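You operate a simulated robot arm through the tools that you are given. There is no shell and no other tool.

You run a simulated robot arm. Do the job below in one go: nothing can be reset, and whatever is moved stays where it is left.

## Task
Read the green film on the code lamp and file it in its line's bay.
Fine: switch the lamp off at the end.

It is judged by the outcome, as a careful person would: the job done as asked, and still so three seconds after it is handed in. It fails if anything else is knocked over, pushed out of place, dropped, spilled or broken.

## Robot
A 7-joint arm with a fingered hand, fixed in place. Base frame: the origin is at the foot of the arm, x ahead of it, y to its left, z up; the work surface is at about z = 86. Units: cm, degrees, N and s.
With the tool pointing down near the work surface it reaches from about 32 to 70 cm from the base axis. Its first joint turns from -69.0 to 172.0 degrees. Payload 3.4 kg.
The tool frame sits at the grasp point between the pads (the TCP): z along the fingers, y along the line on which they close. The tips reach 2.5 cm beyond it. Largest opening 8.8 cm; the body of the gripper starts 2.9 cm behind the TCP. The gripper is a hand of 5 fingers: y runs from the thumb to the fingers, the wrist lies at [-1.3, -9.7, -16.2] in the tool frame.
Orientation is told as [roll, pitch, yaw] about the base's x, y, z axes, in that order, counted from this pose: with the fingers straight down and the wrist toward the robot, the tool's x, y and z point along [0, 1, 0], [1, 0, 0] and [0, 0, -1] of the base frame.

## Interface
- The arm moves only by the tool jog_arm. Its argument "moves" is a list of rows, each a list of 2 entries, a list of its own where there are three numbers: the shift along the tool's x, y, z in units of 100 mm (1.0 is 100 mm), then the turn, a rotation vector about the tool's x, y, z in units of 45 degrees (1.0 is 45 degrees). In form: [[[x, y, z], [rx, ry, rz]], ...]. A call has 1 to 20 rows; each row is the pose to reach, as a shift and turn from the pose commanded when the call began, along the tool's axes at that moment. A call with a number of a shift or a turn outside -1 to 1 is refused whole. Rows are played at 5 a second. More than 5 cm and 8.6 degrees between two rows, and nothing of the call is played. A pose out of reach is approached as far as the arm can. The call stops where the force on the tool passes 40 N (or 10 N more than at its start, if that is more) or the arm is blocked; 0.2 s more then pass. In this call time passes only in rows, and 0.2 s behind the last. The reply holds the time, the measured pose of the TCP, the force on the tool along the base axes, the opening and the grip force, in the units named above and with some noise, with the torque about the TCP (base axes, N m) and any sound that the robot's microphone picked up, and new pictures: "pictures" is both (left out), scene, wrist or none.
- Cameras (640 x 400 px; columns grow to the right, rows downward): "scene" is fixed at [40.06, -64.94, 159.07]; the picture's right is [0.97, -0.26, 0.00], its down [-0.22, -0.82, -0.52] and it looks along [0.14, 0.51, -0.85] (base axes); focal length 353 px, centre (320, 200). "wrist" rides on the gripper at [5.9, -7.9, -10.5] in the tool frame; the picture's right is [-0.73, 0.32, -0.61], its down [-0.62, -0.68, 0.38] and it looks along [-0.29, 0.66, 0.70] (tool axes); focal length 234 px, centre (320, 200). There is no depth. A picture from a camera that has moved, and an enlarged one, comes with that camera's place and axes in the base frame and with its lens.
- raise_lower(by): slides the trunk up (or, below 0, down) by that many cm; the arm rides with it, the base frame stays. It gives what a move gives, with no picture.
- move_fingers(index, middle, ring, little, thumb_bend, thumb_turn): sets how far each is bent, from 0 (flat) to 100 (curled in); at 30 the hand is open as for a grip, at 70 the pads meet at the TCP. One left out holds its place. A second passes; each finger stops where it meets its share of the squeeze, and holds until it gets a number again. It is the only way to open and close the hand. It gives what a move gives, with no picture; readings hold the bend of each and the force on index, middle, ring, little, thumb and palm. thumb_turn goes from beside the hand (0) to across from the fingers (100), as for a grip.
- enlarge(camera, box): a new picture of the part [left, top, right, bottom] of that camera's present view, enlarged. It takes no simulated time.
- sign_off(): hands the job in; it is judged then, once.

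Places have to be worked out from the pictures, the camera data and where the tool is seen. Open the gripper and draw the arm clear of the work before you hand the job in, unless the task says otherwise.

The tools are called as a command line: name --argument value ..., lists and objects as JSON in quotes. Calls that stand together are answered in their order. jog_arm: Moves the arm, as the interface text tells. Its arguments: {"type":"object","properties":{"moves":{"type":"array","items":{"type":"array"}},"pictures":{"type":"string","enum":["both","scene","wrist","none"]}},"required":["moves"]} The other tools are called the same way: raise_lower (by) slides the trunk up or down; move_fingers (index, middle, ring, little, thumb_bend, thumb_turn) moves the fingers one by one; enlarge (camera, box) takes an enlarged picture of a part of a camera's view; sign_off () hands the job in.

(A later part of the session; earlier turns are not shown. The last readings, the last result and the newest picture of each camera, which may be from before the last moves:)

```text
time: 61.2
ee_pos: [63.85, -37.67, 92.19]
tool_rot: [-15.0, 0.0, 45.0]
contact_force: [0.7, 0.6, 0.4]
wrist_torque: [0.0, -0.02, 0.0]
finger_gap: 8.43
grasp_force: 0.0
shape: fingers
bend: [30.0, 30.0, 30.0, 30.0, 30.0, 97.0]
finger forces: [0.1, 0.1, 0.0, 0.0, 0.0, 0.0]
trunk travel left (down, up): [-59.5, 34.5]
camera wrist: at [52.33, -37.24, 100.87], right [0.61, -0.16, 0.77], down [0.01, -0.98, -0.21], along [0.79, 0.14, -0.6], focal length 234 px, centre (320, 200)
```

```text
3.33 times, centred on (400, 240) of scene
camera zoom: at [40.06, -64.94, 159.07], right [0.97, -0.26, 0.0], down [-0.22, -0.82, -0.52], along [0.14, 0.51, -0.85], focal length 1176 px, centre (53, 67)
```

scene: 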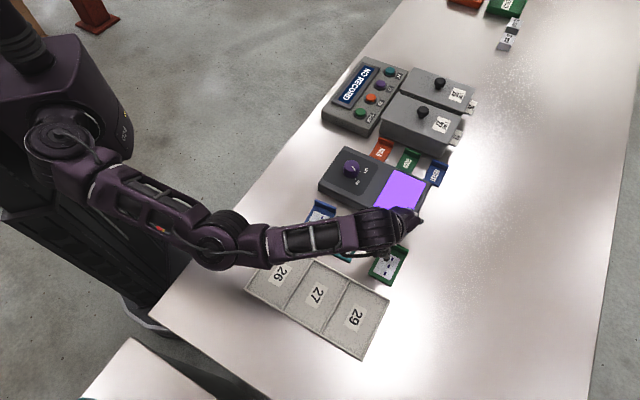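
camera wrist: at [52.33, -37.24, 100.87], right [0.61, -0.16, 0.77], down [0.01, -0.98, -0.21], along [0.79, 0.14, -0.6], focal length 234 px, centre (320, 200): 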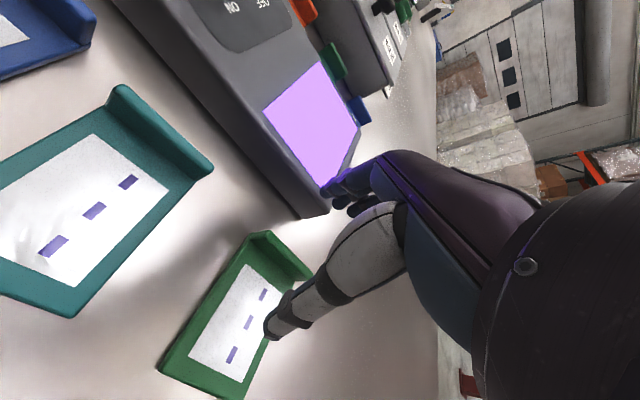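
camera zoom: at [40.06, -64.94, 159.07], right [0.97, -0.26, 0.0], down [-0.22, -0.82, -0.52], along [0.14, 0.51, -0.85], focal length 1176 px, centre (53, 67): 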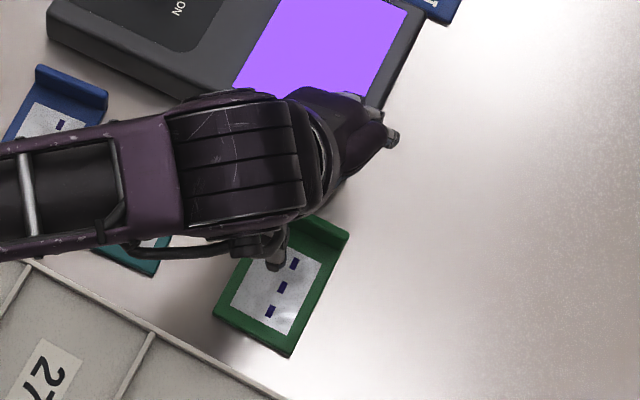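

With the fingers fully open, their tips overhang the lamp's front corner (lamp front face at v≈23 vs fingertips at about 23.5), so lowering now could touch it. I'll part-close the hand to 51 first, giving about a 4 cm gap around the lip.

move_fingers --index 51 --middle 51 --ring 51 --little 51 --thumb_bend 50

enlarge --camera "wrist" --box '[180, 150, 420, 350]'

enlarge --camera "scene" --box '[360, 190, 440, 290]'

```text
time: 62.2
ee_pos: [63.87, -37.6, 92.23]
tool_rot: [-14.9, -0.1, 45.1]
contact_force: [-0.7, 0.2, 0.7]
wrist_torque: [0.0, 0.03, 0.0]
finger_gap: 4.11
grasp_force: 0.0
shape: fingers
bend: [51.0, 51.0, 51.0, 51.0, 50.0, 97.0]
finger forces: [0.1, 0.0, 0.1, 0.1, 0.0, 0.1]
trunk travel left (down, up): [-59.5, 34.5]
```

```text
2.00 times, centred on (300, 250) of wrist
camera zoom: at [52.31, -37.23, 100.88], right [0.61, -0.16, 0.77], down [0.01, -0.98, -0.21], along [0.79, 0.14, -0.6], focal length 468 px, centre (360, 100)
```

zoom: 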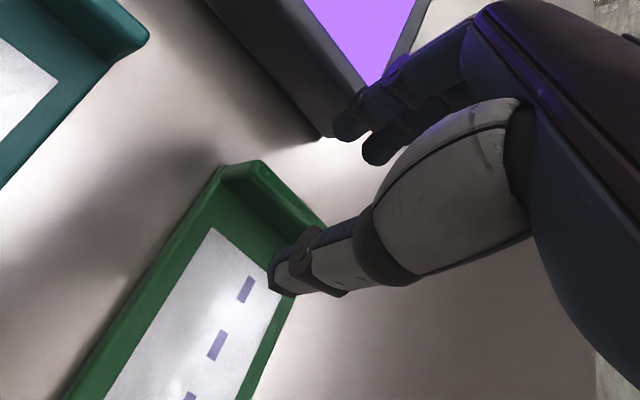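

```text
4.00 times, centred on (400, 240) of scene
camera zoom: at [40.06, -64.94, 159.07], right [0.97, -0.26, 0.0], down [-0.22, -0.82, -0.52], along [0.14, 0.51, -0.85], focal length 1411 px, centre (0, 40)
```

zoom: 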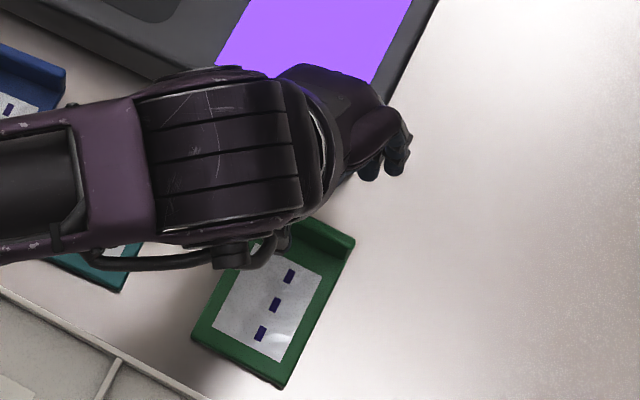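

The part-closed hand now straddles the lip, clear of the lamp. I'll lower straight down 1.5 cm, then check.

jog_arm --moves '[[[0.013, 0.0, 0.048], [0, 0, 0]], [[0.026, 0.0, 0.097], [0, 0, 0]], [[0.039, 0.0, 0.145], [0, 0, 0]]]' --pictures "both"

enlarge --camera "wrist" --box '[200, 170, 400, 330]'

enlarge --camera "scene" --box '[360, 190, 440, 290]'

```text
time: 63.0
ee_pos: [63.77, -37.66, 90.6]
tool_rot: [-14.9, 0.1, 45.0]
contact_force: [-0.4, 0.7, 0.3]
wrist_torque: [0.04, -0.01, -0.01]
finger_gap: 4.13
grasp_force: 0.0
shape: fingers
bend: [51.0, 51.0, 51.0, 51.0, 50.0, 97.0]
finger forces: [0.0, 0.0, 0.1, 0.0, 0.0, 0.1]
trunk travel left (down, up): [-59.5, 34.5]
camera wrist: at [52.26, -37.27, 99.37], right [0.61, -0.16, 0.77], down [0.01, -0.98, -0.21], along [0.79, 0.14, -0.6], focal length 234 px, centre (320, 200)
```

scene: 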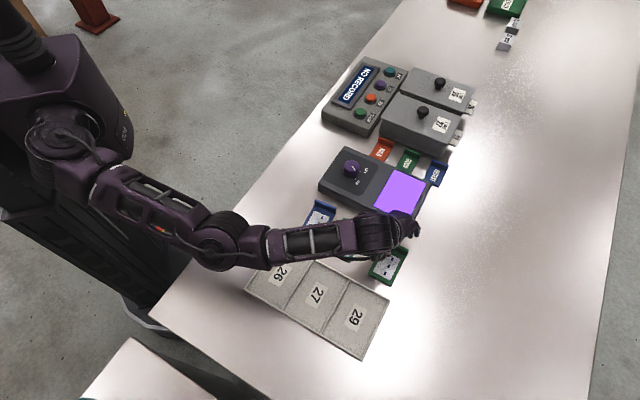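
wrist: 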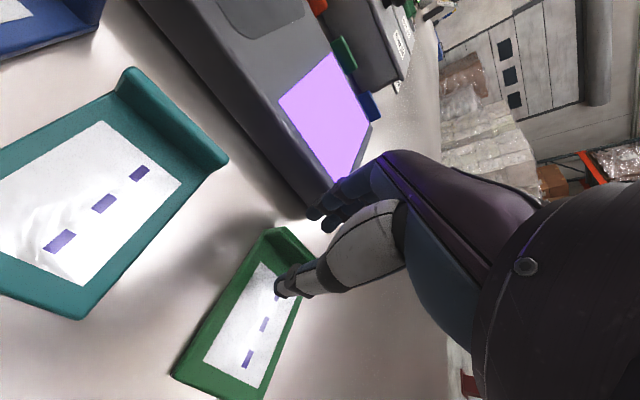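

```text
2.50 times, centred on (300, 250) of wrist
camera zoom: at [52.26, -37.27, 99.37], right [0.61, -0.16, 0.77], down [0.01, -0.98, -0.21], along [0.79, 0.14, -0.6], focal length 585 px, centre (370, 75)
```

zoom: 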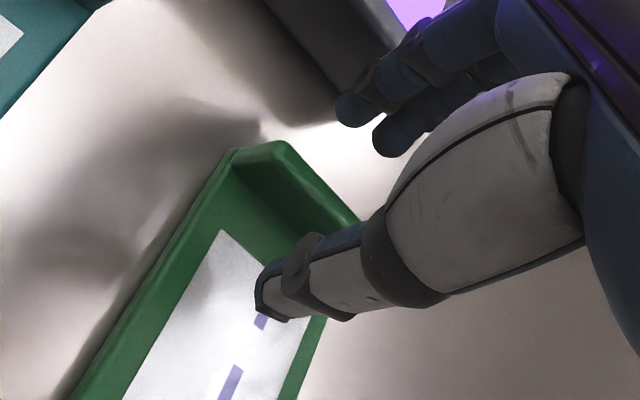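

```text
4.00 times, centred on (400, 240) of scene
camera zoom: at [40.06, -64.94, 159.07], right [0.97, -0.26, 0.0], down [-0.22, -0.82, -0.52], along [0.14, 0.51, -0.85], focal length 1411 px, centre (0, 40)
```

zoom: 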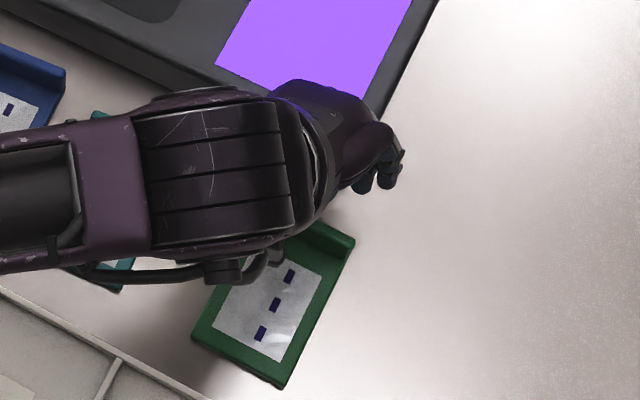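

Fingers are about at tool x = 0.6, -1.1, -2.7, -4.2 (index to little), so index, middle and ring sit behind the lip and the thumb in front. I'll lower another 1.2 cm in small steps.

jog_arm --moves '[[[0.008, 0.0, 0.03], [0, 0, 0]], [[0.016, 0.0, 0.06], [0, 0, 0]], [[0.024, 0.0, 0.09], [0, 0, 0]], [[0.031, 0.0, 0.116], [0, 0, 0]]]' --pictures "both"

enlarge --camera "wrist" --box '[200, 170, 400, 330]'

```text
time: 64.0
ee_pos: [63.82, -37.73, 89.44]
tool_rot: [-15.0, 0.0, 45.1]
contact_force: [0.8, -0.1, 0.5]
wrist_torque: [0.01, 0.01, -0.01]
finger_gap: 4.11
grasp_force: 0.2
shape: fingers
bend: [51.0, 51.0, 51.0, 51.0, 50.0, 97.0]
finger forces: [0.1, 0.1, 0.0, 0.0, 0.0, 0.0]
trunk travel left (down, up): [-59.5, 34.5]
camera wrist: at [52.24, -37.25, 98.18], right [0.61, -0.16, 0.77], down [0.01, -0.98, -0.21], along [0.79, 0.14, -0.6], focal length 234 px, centre (320, 200)
```

scene: 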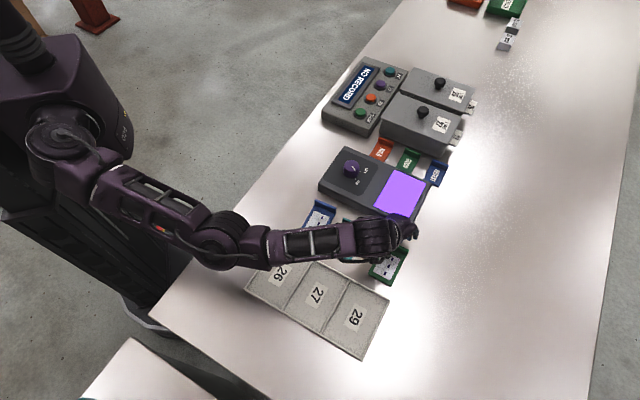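
wrist: 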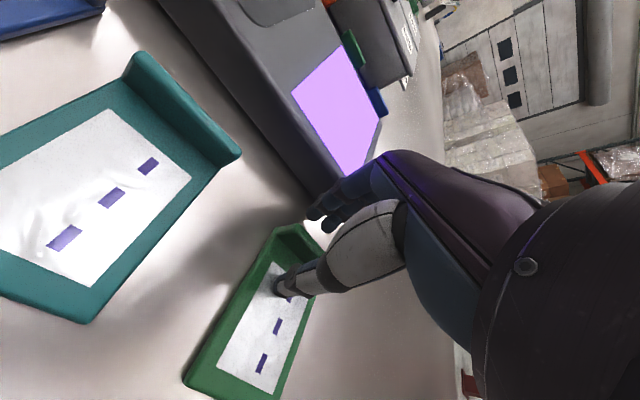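

```text
2.50 times, centred on (300, 250) of wrist
camera zoom: at [52.24, -37.25, 98.18], right [0.61, -0.16, 0.77], down [0.01, -0.98, -0.21], along [0.79, 0.14, -0.6], focal length 585 px, centre (370, 75)
```

zoom: 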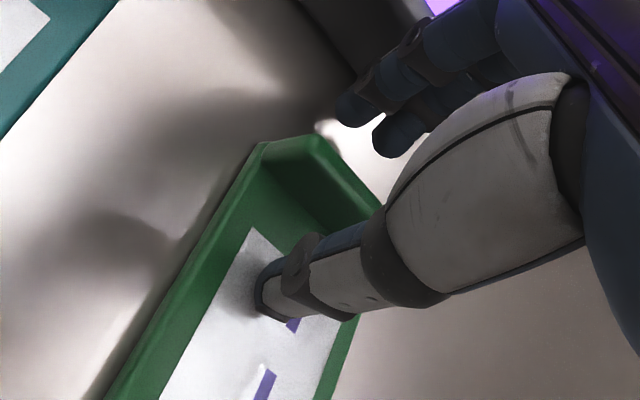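

At z≈89.4 with no contact, the lip sits between thumb and fingers. I'll close in steps, first to 60.

move_fingers --index 60 --middle 60 --ring 60 --little 55 --thumb_bend 60

enlarge --camera "wrist" --box '[200, 170, 400, 330]'

enlarge --camera "scene" --box '[360, 190, 440, 290]'

```text
time: 65.0
ee_pos: [63.8, -37.66, 89.54]
tool_rot: [-15.0, 0.0, 45.0]
contact_force: [-1.2, -0.5, 0.4]
wrist_torque: [-0.02, -0.03, 0.0]
finger_gap: 2.03
grasp_force: 0.0
shape: fingers
bend: [60.0, 60.0, 60.0, 55.0, 60.0, 97.0]
finger forces: [0.0, 0.0, 0.0, 0.1, 0.1, 0.0]
trunk travel left (down, up): [-59.5, 34.5]
```

```text
2.50 times, centred on (300, 250) of wrist
camera zoom: at [52.24, -37.24, 98.18], right [0.61, -0.16, 0.77], down [0.01, -0.98, -0.21], along [0.79, 0.14, -0.6], focal length 585 px, centre (370, 75)
```

zoom: 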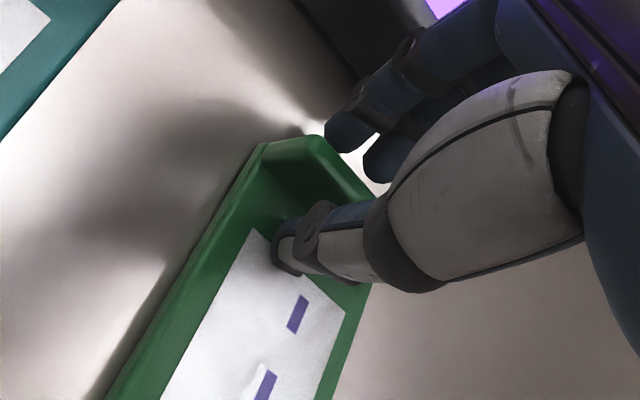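

```text
4.00 times, centred on (400, 240) of scene
camera zoom: at [40.06, -64.94, 159.07], right [0.97, -0.26, 0.0], down [-0.22, -0.82, -0.52], along [0.14, 0.51, -0.85], focal length 1411 px, centre (0, 40)
```

zoom: 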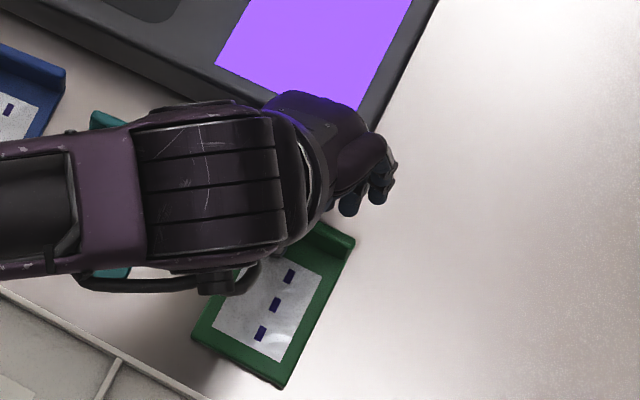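

Nothing touched yet; gap 2 cm against a lip of about 0.8 cm. I'll close further to 66.

move_fingers --index 66 --middle 66 --ring 66 --little 58 --thumb_bend 66

enlarge --camera "wrist" --box '[200, 170, 400, 330]'

enlarge --camera "scene" --box '[360, 190, 440, 290]'

```text
time: 66.0
ee_pos: [63.83, -37.63, 89.45]
tool_rot: [-15.0, 0.0, 44.9]
contact_force: [0.5, -0.4, 0.9]
wrist_torque: [0.04, 0.01, -0.01]
finger_gap: 0.75
grasp_force: 0.0
shape: fingers
bend: [66.0, 66.0, 66.0, 57.0, 66.0, 98.0]
finger forces: [0.0, 0.1, 0.1, 0.0, 0.1, 0.0]
trunk travel left (down, up): [-59.5, 34.5]
```

```text
2.50 times, centred on (300, 250) of wrist
camera zoom: at [52.24, -37.24, 98.18], right [0.61, -0.16, 0.77], down [0.01, -0.98, -0.21], along [0.79, 0.14, -0.6], focal length 585 px, centre (370, 75)
```

zoom: 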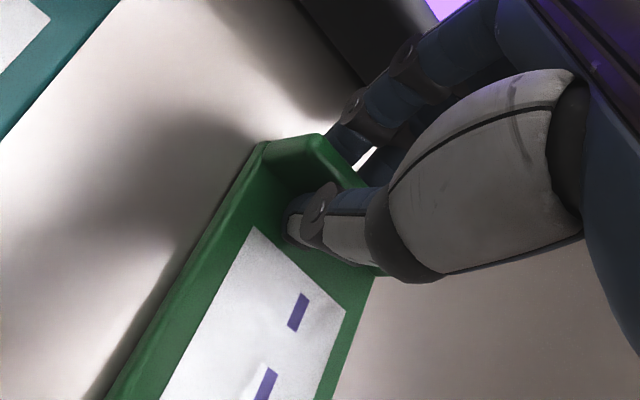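

```text
4.00 times, centred on (400, 240) of scene
camera zoom: at [40.06, -64.94, 159.07], right [0.97, -0.26, 0.0], down [-0.22, -0.82, -0.52], along [0.14, 0.51, -0.85], focal length 1411 px, centre (0, 40)
```

zoom: 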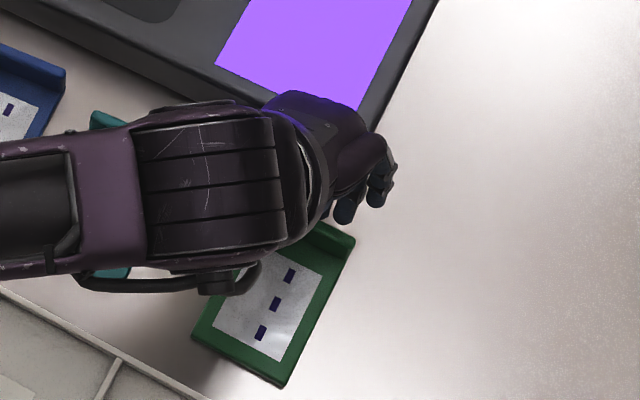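

The index tip is now behind the lip and the thumb in front, still not squeezing. I'll close on to 72.

move_fingers --index 72 --middle 72 --ring 72 --thumb_bend 70

enlarge --camera "wrist" --box '[200, 170, 400, 330]'

enlarge --camera "scene" --box '[360, 190, 440, 290]'

```text
time: 67.0
ee_pos: [63.71, -37.68, 89.5]
tool_rot: [-14.9, 0.0, 45.1]
contact_force: [-0.7, 0.8, 0.3]
wrist_torque: [0.0, 0.06, -0.03]
finger_gap: 0.22
grasp_force: 4.0
shape: fingers
bend: [71.0, 71.0, 72.0, 57.0, 67.0, 97.0]
finger forces: [2.2, 1.0, 0.1, 0.1, 4.9, 0.0]
trunk travel left (down, up): [-59.5, 34.5]
```

```text
2.50 times, centred on (300, 250) of wrist
camera zoom: at [52.24, -37.23, 98.18], right [0.61, -0.16, 0.77], down [0.01, -0.98, -0.21], along [0.79, 0.14, -0.6], focal length 585 px, centre (370, 75)
```

zoom: 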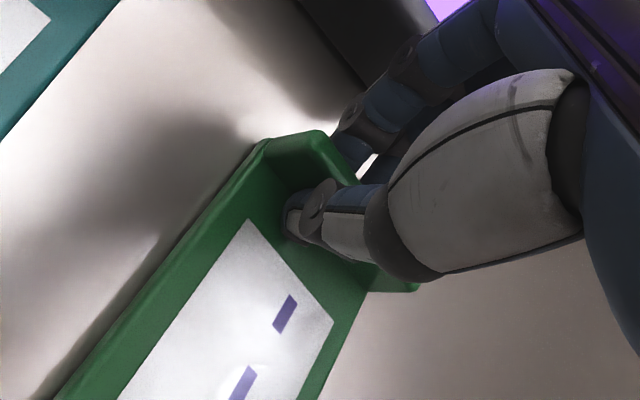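

```text
4.00 times, centred on (400, 240) of scene
camera zoom: at [40.06, -64.94, 159.07], right [0.97, -0.26, 0.0], down [-0.22, -0.82, -0.52], along [0.14, 0.51, -0.85], focal length 1411 px, centre (0, 40)
```

zoom: 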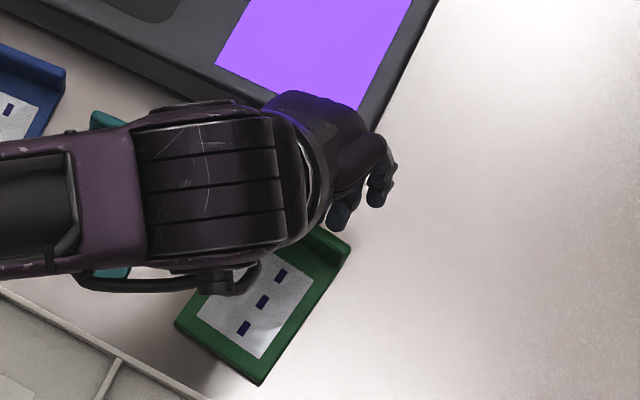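

The grip is on: thumb 4.9 N, index 2.2, middle 1.0; the film yawed a few degrees as it seated. I'll firm up middle and ring a bit to steady it before lifting.

move_fingers --index 74 --middle 77 --ring 78 --thumb_bend 72

enlarge --camera "wrist" --box '[200, 170, 400, 330]'

enlarge --camera "scene" --box '[360, 190, 440, 290]'

```text
time: 68.0
ee_pos: [63.72, -37.69, 89.47]
tool_rot: [-14.9, 0.1, 45.0]
contact_force: [-0.9, 0.6, 0.7]
wrist_torque: [-0.03, 0.12, 0.02]
finger_gap: 0.19
grasp_force: 8.2
shape: fingers
bend: [73.0, 75.0, 78.0, 57.0, 66.0, 97.0]
finger forces: [2.7, 4.1, 0.1, 0.1, 10.0, 0.0]
trunk travel left (down, up): [-59.5, 34.5]
```

```text
2.50 times, centred on (300, 250) of wrist
camera zoom: at [52.23, -37.23, 98.19], right [0.61, -0.16, 0.77], down [0.01, -0.98, -0.21], along [0.79, 0.14, -0.6], focal length 585 px, centre (370, 75)
```

zoom: 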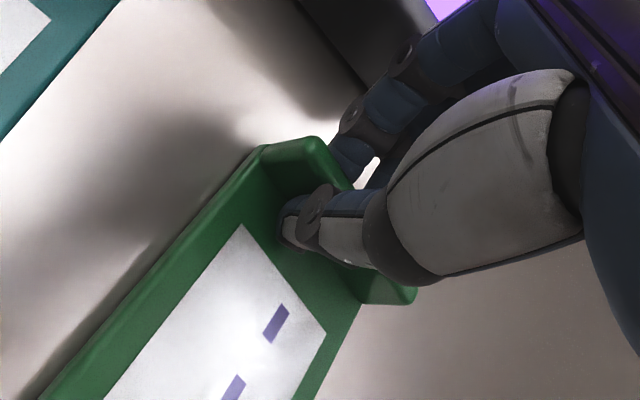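

```text
4.00 times, centred on (400, 240) of scene
camera zoom: at [40.06, -64.94, 159.07], right [0.97, -0.26, 0.0], down [-0.22, -0.82, -0.52], along [0.14, 0.51, -0.85], focal length 1411 px, centre (0, 40)
```

zoom: 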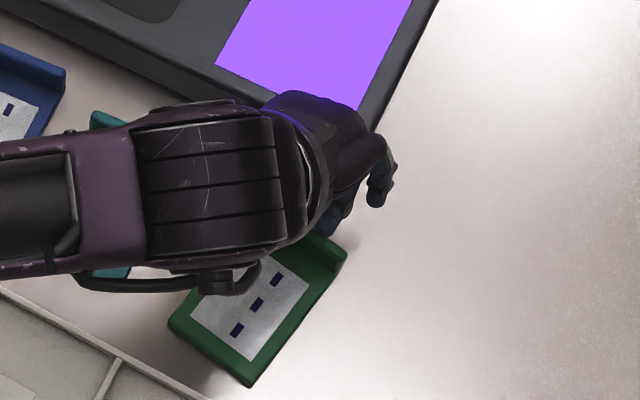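

Grip force is 8 N with thumb against index and middle. I'll lift 3 cm straight up and check the film comes along.

jog_arm --moves '[[[-0.013, 0.0, -0.048], [0, 0, 0]], [[-0.026, 0.0, -0.097], [0, 0, 0]], [[-0.039, 0.0, -0.145], [0, 0, 0]], [[-0.052, 0.0, -0.193], [0, 0, 0]], [[-0.065, 0.0, -0.242], [0, 0, 0]], [[-0.078, 0.0, -0.29], [0, 0, 0]]]' --pictures "both"

enlarge --camera "wrist" --box '[150, 150, 400, 400]'

enlarge --camera "scene" --box '[340, 180, 440, 300]'

```text
time: 69.4
ee_pos: [63.78, -37.66, 92.35]
tool_rot: [-15.0, 0.1, 45.0]
contact_force: [-0.2, -0.6, 0.2]
wrist_torque: [0.02, -0.02, 0.02]
finger_gap: 0.18
grasp_force: 6.2
shape: fingers
bend: [73.0, 76.0, 78.0, 57.0, 66.0, 96.0]
finger forces: [3.9, 2.4, 0.0, 0.0, 6.2, 0.0]
trunk travel left (down, up): [-59.5, 34.5]
camera wrist: at [52.27, -37.28, 101.13], right [0.61, -0.16, 0.77], down [0.01, -0.98, -0.21], along [0.79, 0.14, -0.6], focal length 234 px, centre (320, 200)
```

scene: 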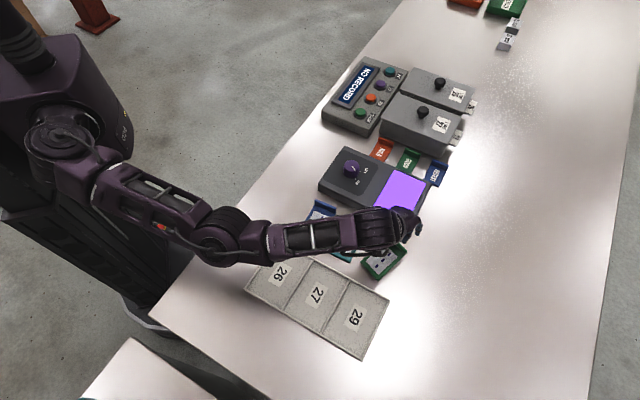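
wrist: 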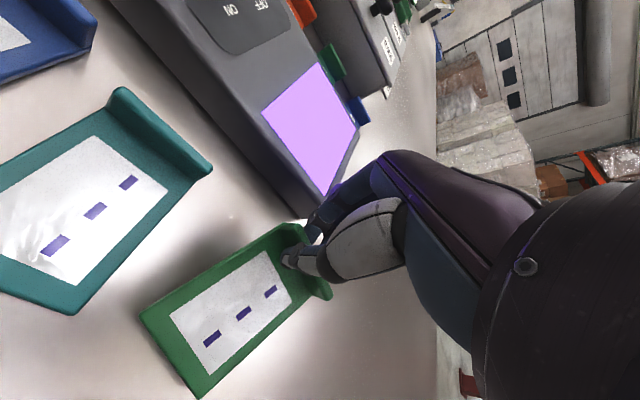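

```text
1.60 times, centred on (275, 275) of wrist
camera zoom: at [52.27, -37.28, 101.13], right [0.61, -0.16, 0.77], down [0.01, -0.98, -0.21], along [0.79, 0.14, -0.6], focal length 375 px, centre (392, 80)
```

zoom: 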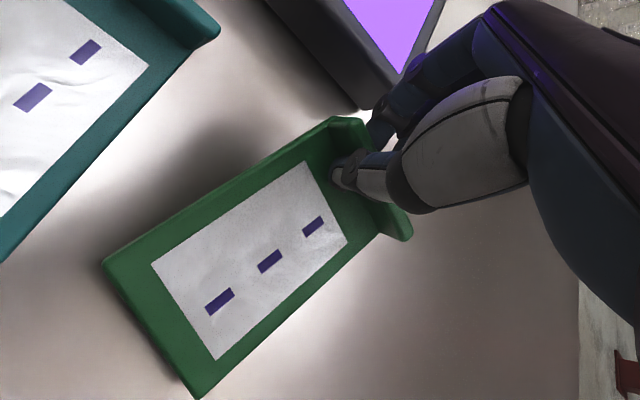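

```text
3.33 times, centred on (390, 240) of scene
camera zoom: at [40.06, -64.94, 159.07], right [0.97, -0.26, 0.0], down [-0.22, -0.82, -0.52], along [0.14, 0.51, -0.85], focal length 1176 px, centre (87, 67)
```

zoom: 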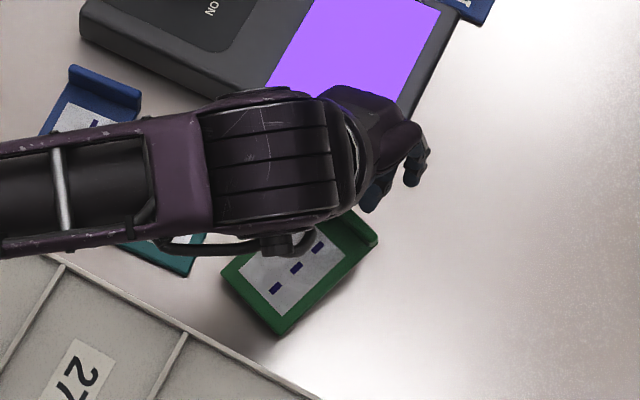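

The film is up and held (6 N), its free end drooping about 2 cm and swung roughly 20° clockwise, which still fits on the panel. I'll raise it to about z 98.5 to clear the lamp before carrying it across.

jog_arm --moves '[[[-0.02, 0.0, -0.075], [0, 0, 0]], [[-0.045, 0.0, -0.17], [0, 0, 0]], [[-0.07, 0.0, -0.26], [0, 0, 0]], [[-0.095, 0.0, -0.355], [0, 0, 0]], [[-0.12, 0.0, -0.45], [0, 0, 0]], [[-0.14, 0.0, -0.53], [0, 0, 0]], [[-0.16, 0.0, -0.6], [0, 0, 0]]]' --pictures "both"

enlarge --camera "wrist" --box '[150, 150, 400, 400]'

enlarge --camera "scene" --box '[340, 180, 440, 300]'

```text
time: 71.0
ee_pos: [63.84, -37.71, 98.77]
tool_rot: [-14.9, 0.0, 45.1]
contact_force: [0.3, 0.2, -0.4]
wrist_torque: [0.03, 0.04, 0.02]
finger_gap: 0.17
grasp_force: 6.6
shape: fingers
bend: [73.0, 76.0, 78.0, 57.0, 66.0, 96.0]
finger forces: [4.0, 2.3, 0.1, 0.0, 6.2, 0.0]
trunk travel left (down, up): [-59.5, 34.5]
camera wrist: at [52.2, -37.28, 107.42], right [0.61, -0.16, 0.77], down [0.01, -0.98, -0.21], along [0.79, 0.14, -0.6], focal length 234 px, centre (320, 200)
```

scene: 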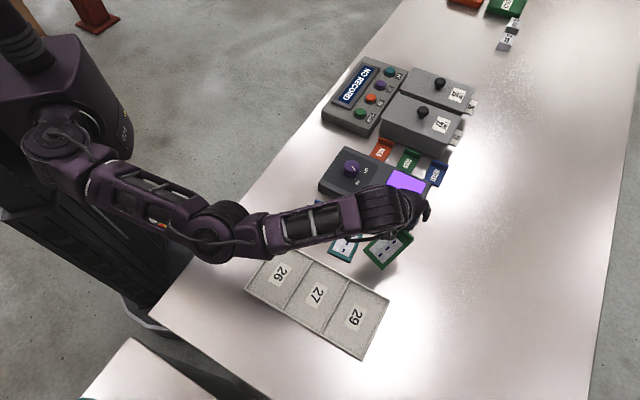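
wrist: 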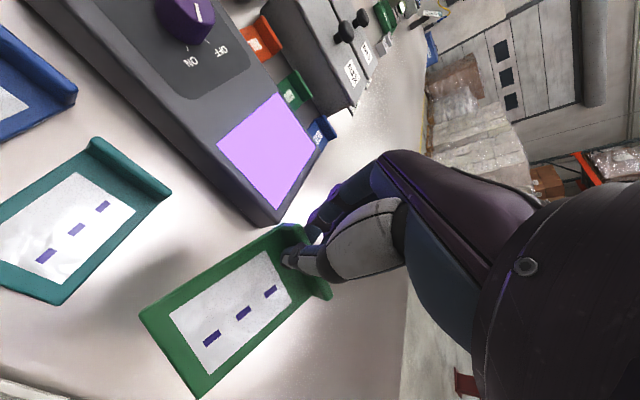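

```text
1.60 times, centred on (275, 275) of wrist
camera zoom: at [52.2, -37.28, 107.42], right [0.61, -0.16, 0.77], down [0.01, -0.98, -0.21], along [0.79, 0.14, -0.6], focal length 375 px, centre (392, 80)
```

zoom: 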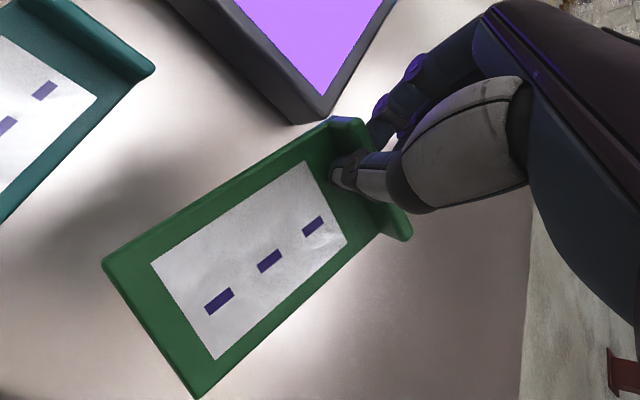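

```text
3.33 times, centred on (390, 240) of scene
camera zoom: at [40.06, -64.94, 159.07], right [0.97, -0.26, 0.0], down [-0.22, -0.82, -0.52], along [0.14, 0.51, -0.85], focal length 1176 px, centre (87, 67)
```

zoom: 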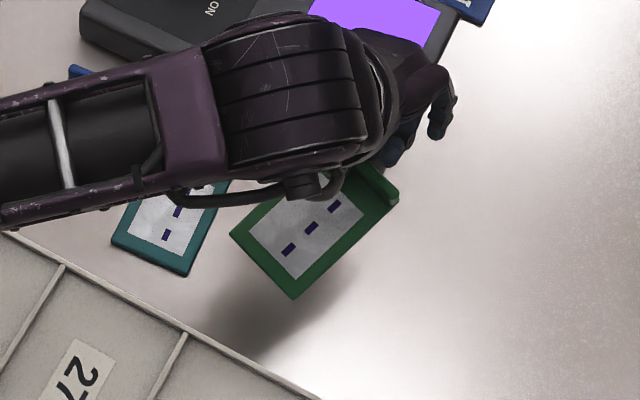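

The film hasn't moved in the grip. I'll carry it across over the lamp panel at this height, aiming for a film centre near the panel's middle-left where the reach is safe.

jog_arm --moves '[[[0.06, 0.1, -0.017], [0, 0, 0]], [[0.127, 0.2, -0.034], [0, 0, 0]], [[0.19, 0.3, -0.051], [0, 0, 0]], [[0.254, 0.4, -0.068], [0, 0, 0]], [[0.317, 0.5, -0.085], [0, 0, 0]], [[0.38, 0.6, -0.102], [0, 0, 0]], [[0.444, 0.7, -0.119], [0, 0, 0]]]' --pictures "none"

jog_arm --moves '[[[0.0, 0.1, 0.0], [0, 0, 0]], [[0.0, 0.2, 0.0], [0, 0, 0]], [[0.0, 0.3, 0.0], [0, 0, 0]], [[0.0, 0.4, 0.0], [0, 0, 0]], [[0.0, 0.5, 0.0], [0, 0, 0]], [[0.0, 0.6, 0.0], [0, 0, 0]], [[0.0, 0.67, 0.0], [0, 0, 0]]]' --pictures "both"

enlarge --camera "wrist" --box '[100, 100, 400, 400]'

enlarge --camera "scene" --box '[340, 120, 460, 240]'

```text
time: 72.6
ee_pos: [65.56, -29.42, 98.77]
tool_rot: [-15.0, 0.0, 44.9]
contact_force: [0.2, 0.1, -0.2]
wrist_torque: [-0.03, 0.03, -0.02]
finger_gap: 0.17
grasp_force: 6.3
shape: fingers
bend: [73.0, 76.0, 78.0, 57.0, 66.0, 96.0]
finger forces: [4.0, 2.2, 0.0, 0.0, 6.2, 0.0]
trunk travel left (down, up): [-59.5, 34.5]
```

```text
time: 74.2
ee_pos: [70.28, -24.74, 98.66]
tool_rot: [-14.9, -0.1, 45.1]
contact_force: [-0.4, -0.6, -0.8]
wrist_torque: [0.03, -0.01, -0.01]
finger_gap: 0.17
grasp_force: 6.4
shape: fingers
bend: [73.0, 76.0, 78.0, 57.0, 66.0, 96.0]
finger forces: [3.9, 2.2, 0.0, 0.1, 6.2, 0.0]
trunk travel left (down, up): [-59.5, 34.5]
camera wrist: at [58.76, -24.33, 107.45], right [0.61, -0.16, 0.77], down [0.01, -0.98, -0.21], along [0.79, 0.14, -0.6], focal length 234 px, centre (320, 200)
```

scene: 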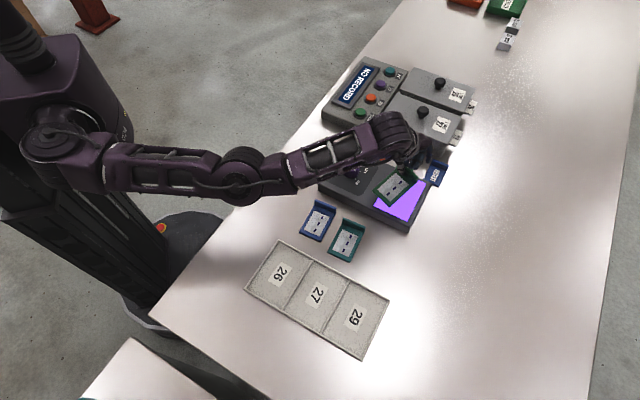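
wrist: 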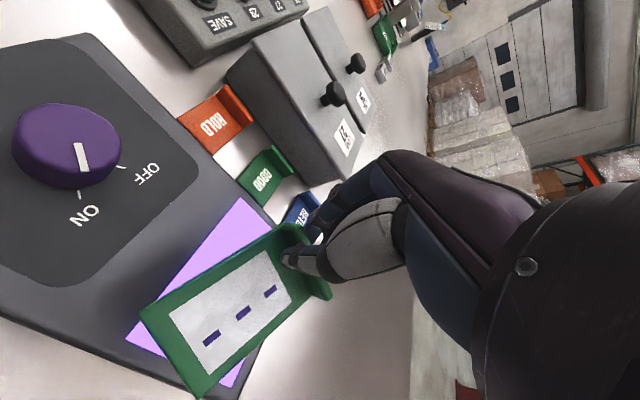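

```text
1.33 times, centred on (250, 250) of wrist
camera zoom: at [58.76, -24.33, 107.45], right [0.61, -0.16, 0.77], down [0.01, -0.98, -0.21], along [0.79, 0.14, -0.6], focal length 312 px, centre (413, 133)
```

zoom: 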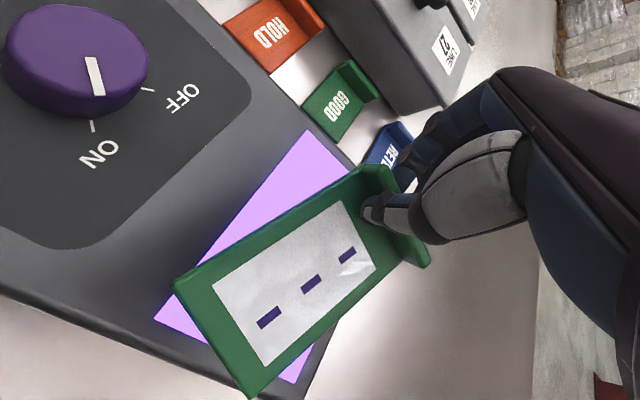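

```text
3.33 times, centred on (400, 180) of scene
camera zoom: at [40.06, -64.94, 159.07], right [0.97, -0.26, 0.0], down [-0.22, -0.82, -0.52], along [0.14, 0.51, -0.85], focal length 1176 px, centre (53, 267)
```

zoom: 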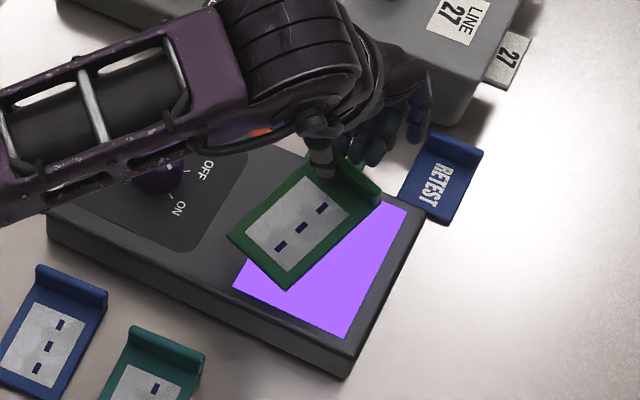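

The film's centre is at about u=66.9, v=28.2 over the panel, its free end at z≈93.5. I'll shift 0.8 cm further over the panel and lower 4 cm, to just above touching.

jog_arm --moves '[[[0.025, 0.02, 0.062], [0, 0, 0]], [[0.05, 0.04, 0.124], [0, 0, 0]], [[0.076, 0.06, 0.186], [0, 0, 0]], [[0.101, 0.08, 0.249], [0, 0, 0]], [[0.127, 0.08, 0.311], [0, 0, 0]], [[0.152, 0.08, 0.373], [0, 0, 0]]]' --pictures "both"

enlarge --camera "wrist" --box '[100, 100, 400, 400]'

enlarge --camera "scene" --box '[340, 120, 460, 240]'

```text
time: 75.6
ee_pos: [70.47, -23.92, 94.72]
tool_rot: [-14.9, 0.0, 45.0]
contact_force: [1.1, -0.6, 0.7]
wrist_torque: [-0.01, 0.02, 0.03]
finger_gap: 0.16
grasp_force: 6.1
shape: fingers
bend: [73.0, 76.0, 78.0, 57.0, 66.0, 96.0]
finger forces: [3.2, 3.0, 0.0, 0.0, 6.1, 0.0]
trunk travel left (down, up): [-59.5, 34.5]
camera wrist: at [58.94, -23.41, 103.42], right [0.61, -0.16, 0.77], down [0.01, -0.98, -0.21], along [0.79, 0.14, -0.6], focal length 234 px, centre (320, 200)
```

scene: 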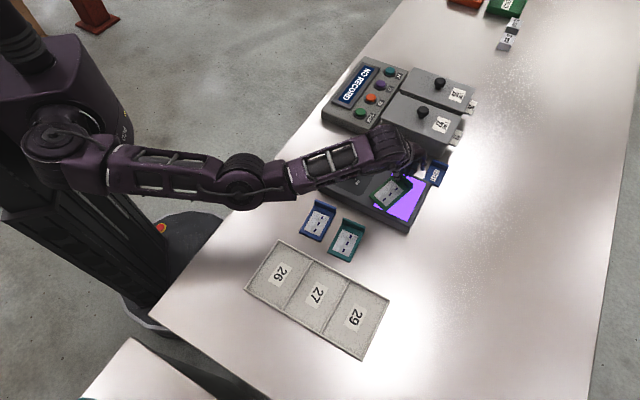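
wrist: 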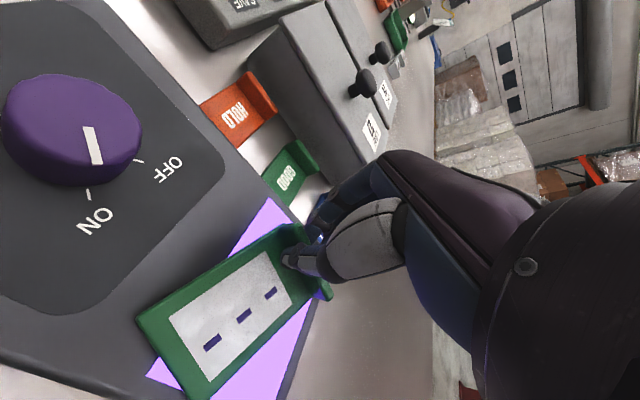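

```text
1.33 times, centred on (250, 250) of wrist
camera zoom: at [58.94, -23.41, 103.42], right [0.61, -0.16, 0.77], down [0.01, -0.98, -0.21], along [0.79, 0.14, -0.6], focal length 312 px, centre (413, 133)
```

zoom: 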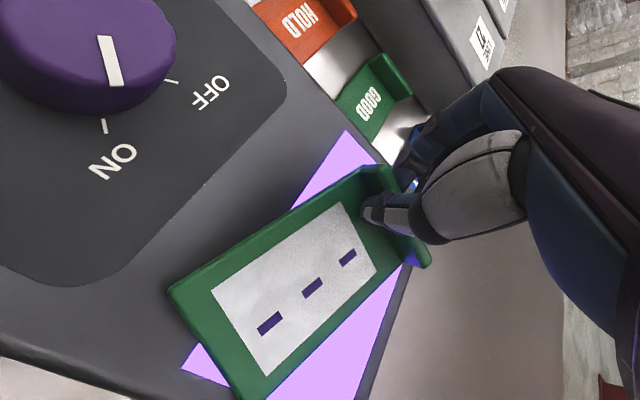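

```text
3.33 times, centred on (400, 180) of scene
camera zoom: at [40.06, -64.94, 159.07], right [0.97, -0.26, 0.0], down [-0.22, -0.82, -0.52], along [0.14, 0.51, -0.85], focal length 1176 px, centre (53, 267)
```

zoom: 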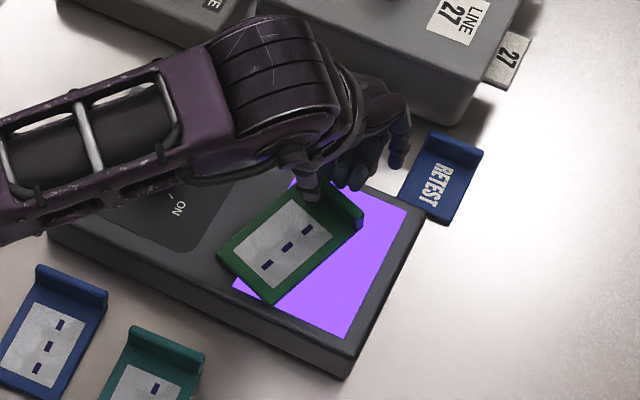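

The film's free end is about to touch. I'll lower another 1.8 cm in small steps, letting the film pivot flat in the pinch, and watch the force.

jog_arm --moves '[[[0.008, 0.0, 0.029], [0, 0, 0]], [[0.016, 0.0, 0.058], [0, 0, 0]], [[0.023, 0.0, 0.087], [0, 0, 0]], [[0.031, 0.0, 0.116], [0, 0, 0]], [[0.039, 0.0, 0.145], [0, 0, 0]], [[0.047, 0.0, 0.174], [0, 0, 0]]]' --pictures "both"

enlarge --camera "wrist" --box '[100, 100, 400, 400]'

enlarge --camera "scene" --box '[340, 120, 460, 240]'

```text
time: 77.0
ee_pos: [70.39, -23.7, 92.84]
tool_rot: [-14.8, 0.0, 45.1]
contact_force: [0.4, -0.5, 0.9]
wrist_torque: [-0.07, 0.06, 0.01]
finger_gap: 0.22
grasp_force: 7.4
shape: fingers
bend: [73.0, 76.0, 78.0, 57.0, 66.0, 96.0]
finger forces: [3.4, 3.2, 0.0, 0.0, 8.0, 0.1]
trunk travel left (down, up): [-59.5, 34.5]
camera wrist: at [58.96, -23.33, 101.59], right [0.61, -0.16, 0.77], down [0.01, -0.98, -0.21], along [0.79, 0.14, -0.6], focal length 234 px, centre (320, 200)
```

scene: 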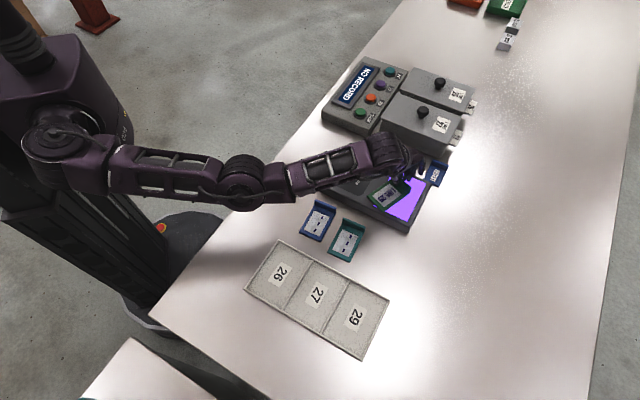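
wrist: 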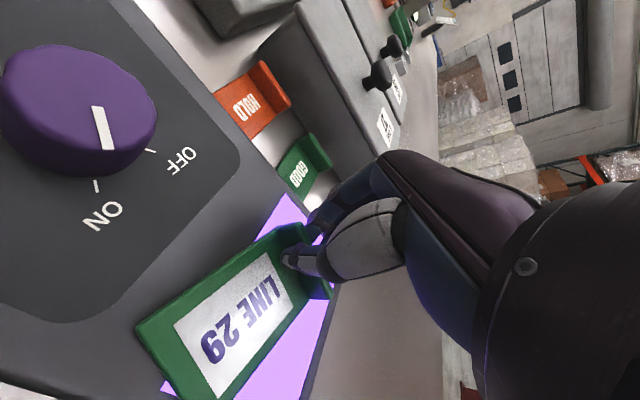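

```text
1.33 times, centred on (250, 250) of wrist
camera zoom: at [58.96, -23.33, 101.59], right [0.61, -0.16, 0.77], down [0.01, -0.98, -0.21], along [0.79, 0.14, -0.6], focal length 312 px, centre (413, 133)
```

zoom: 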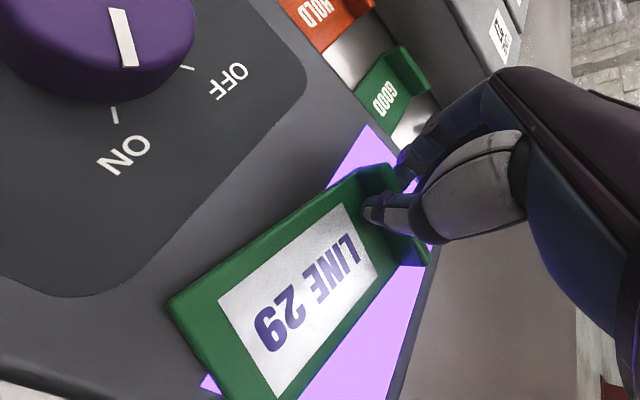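

```text
3.33 times, centred on (400, 180) of scene
camera zoom: at [40.06, -64.94, 159.07], right [0.97, -0.26, 0.0], down [-0.22, -0.82, -0.52], along [0.14, 0.51, -0.85], focal length 1176 px, centre (53, 267)
```

zoom: 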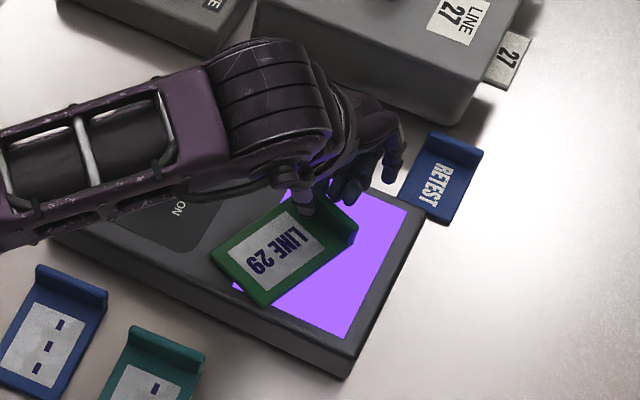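

The lit film now shows writing that looks like "LINE 29". I'll enlarge it once more to be sure it isn't 26 or 27.

enlarge --camera "scene" --box '[370, 170, 420, 215]'

enlarge --camera "wrist" --box '[160, 240, 310, 390]'

```text
8.89 times, centred on (395, 192) of scene
camera zoom: at [40.06, -64.94, 159.07], right [0.97, -0.26, 0.0], down [-0.22, -0.82, -0.52], along [0.14, 0.51, -0.85], focal length 3136 px, centre (-347, 267)
```

zoom: 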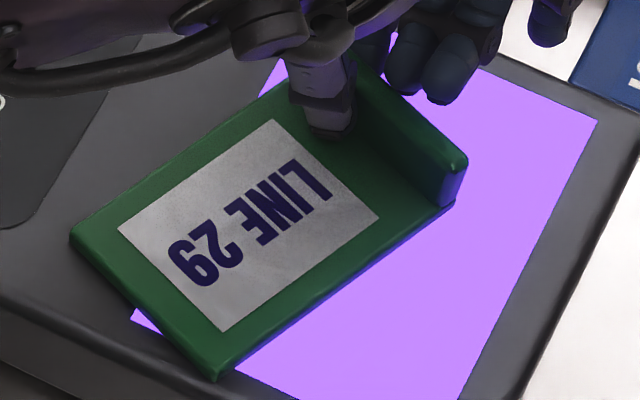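

```text
2.67 times, centred on (235, 315) of wrist
camera zoom: at [58.96, -23.33, 101.59], right [0.61, -0.16, 0.77], down [0.01, -0.98, -0.21], along [0.79, 0.14, -0.6], focal length 624 px, centre (547, -107)
```

zoom: 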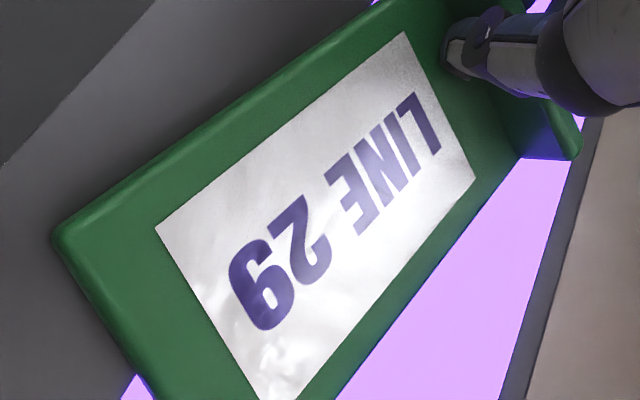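

The letters run upside down, so I need to tell a 9 from a 6 with certainty. I'll enlarge just the last digit.

enlarge --camera "scene" --box '[380, 192, 392, 206]'

enlarge --camera "wrist" --box '[205, 305, 290, 375]'

enlarge --camera "scene" --box '[260, 255, 370, 335]'

```text
16.00 times, centred on (386, 199) of scene
camera zoom: at [40.06, -64.94, 159.07], right [0.97, -0.26, 0.0], down [-0.22, -0.82, -0.52], along [0.14, 0.51, -0.85], focal length 5645 px, centre (-736, 216)
```

zoom: 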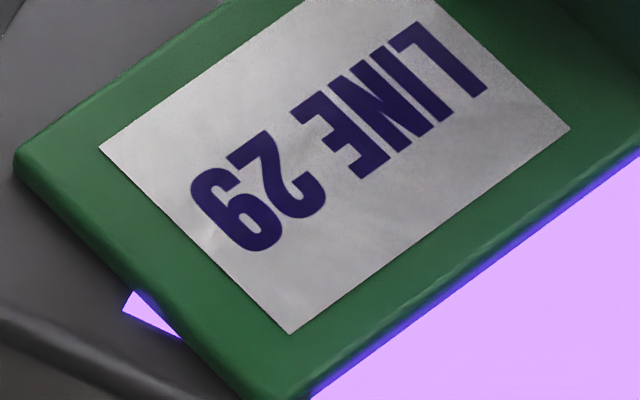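

```text
5.71 times, centred on (248, 340) of wrist
camera zoom: at [58.96, -23.33, 101.59], right [0.61, -0.16, 0.77], down [0.01, -0.98, -0.21], along [0.79, 0.14, -0.6], focal length 1338 px, centre (734, -600)
```

zoom: 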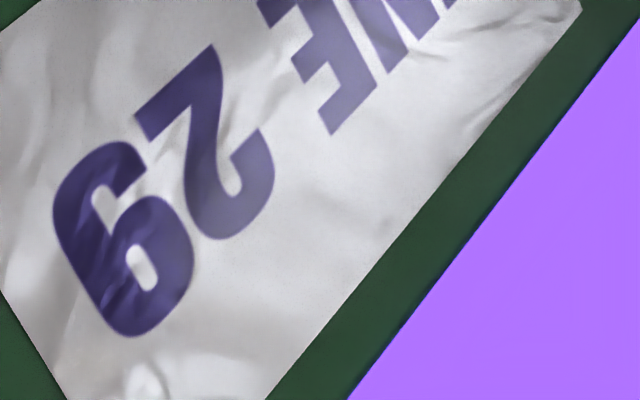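

```text
5.00 times, centred on (315, 295) of scene
camera zoom: at [40.06, -64.94, 159.07], right [0.97, -0.26, 0.0], down [-0.22, -0.82, -0.52], along [0.14, 0.51, -0.85], focal length 1764 px, centre (345, -275)
```

zoom: 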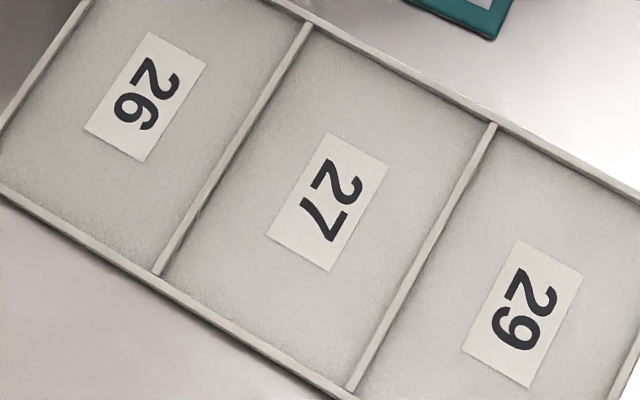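

In the upside-down text the closed loop is at the bottom, so the digit is a 9: LINE 29. I'll verify the tray labels the same way.

enlarge --camera "scene" --box '[340, 300, 372, 332]'

enlarge --camera "scene" --box '[270, 258, 302, 290]'

```text
12.50 times, centred on (356, 316) of scene
camera zoom: at [40.06, -64.94, 159.07], right [0.97, -0.26, 0.0], down [-0.22, -0.82, -0.52], along [0.14, 0.51, -0.85], focal length 4410 px, centre (-130, -1250)
```

zoom: 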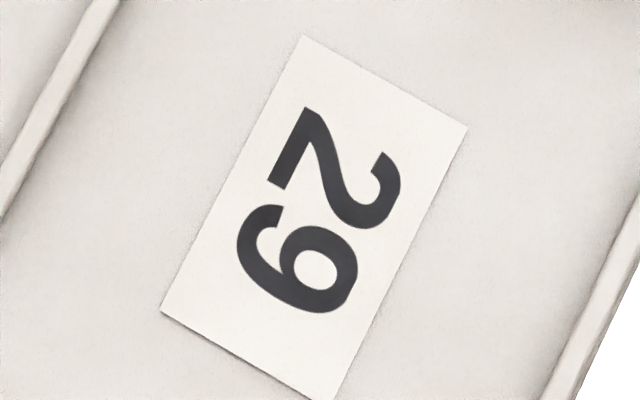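

```text
12.50 times, centred on (286, 274) of scene
camera zoom: at [40.06, -64.94, 159.07], right [0.97, -0.26, 0.0], down [-0.22, -0.82, -0.52], along [0.14, 0.51, -0.85], focal length 4410 px, centre (745, -725)
```

zoom: 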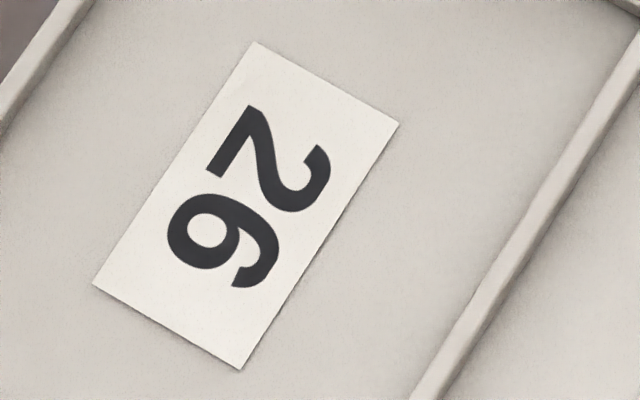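

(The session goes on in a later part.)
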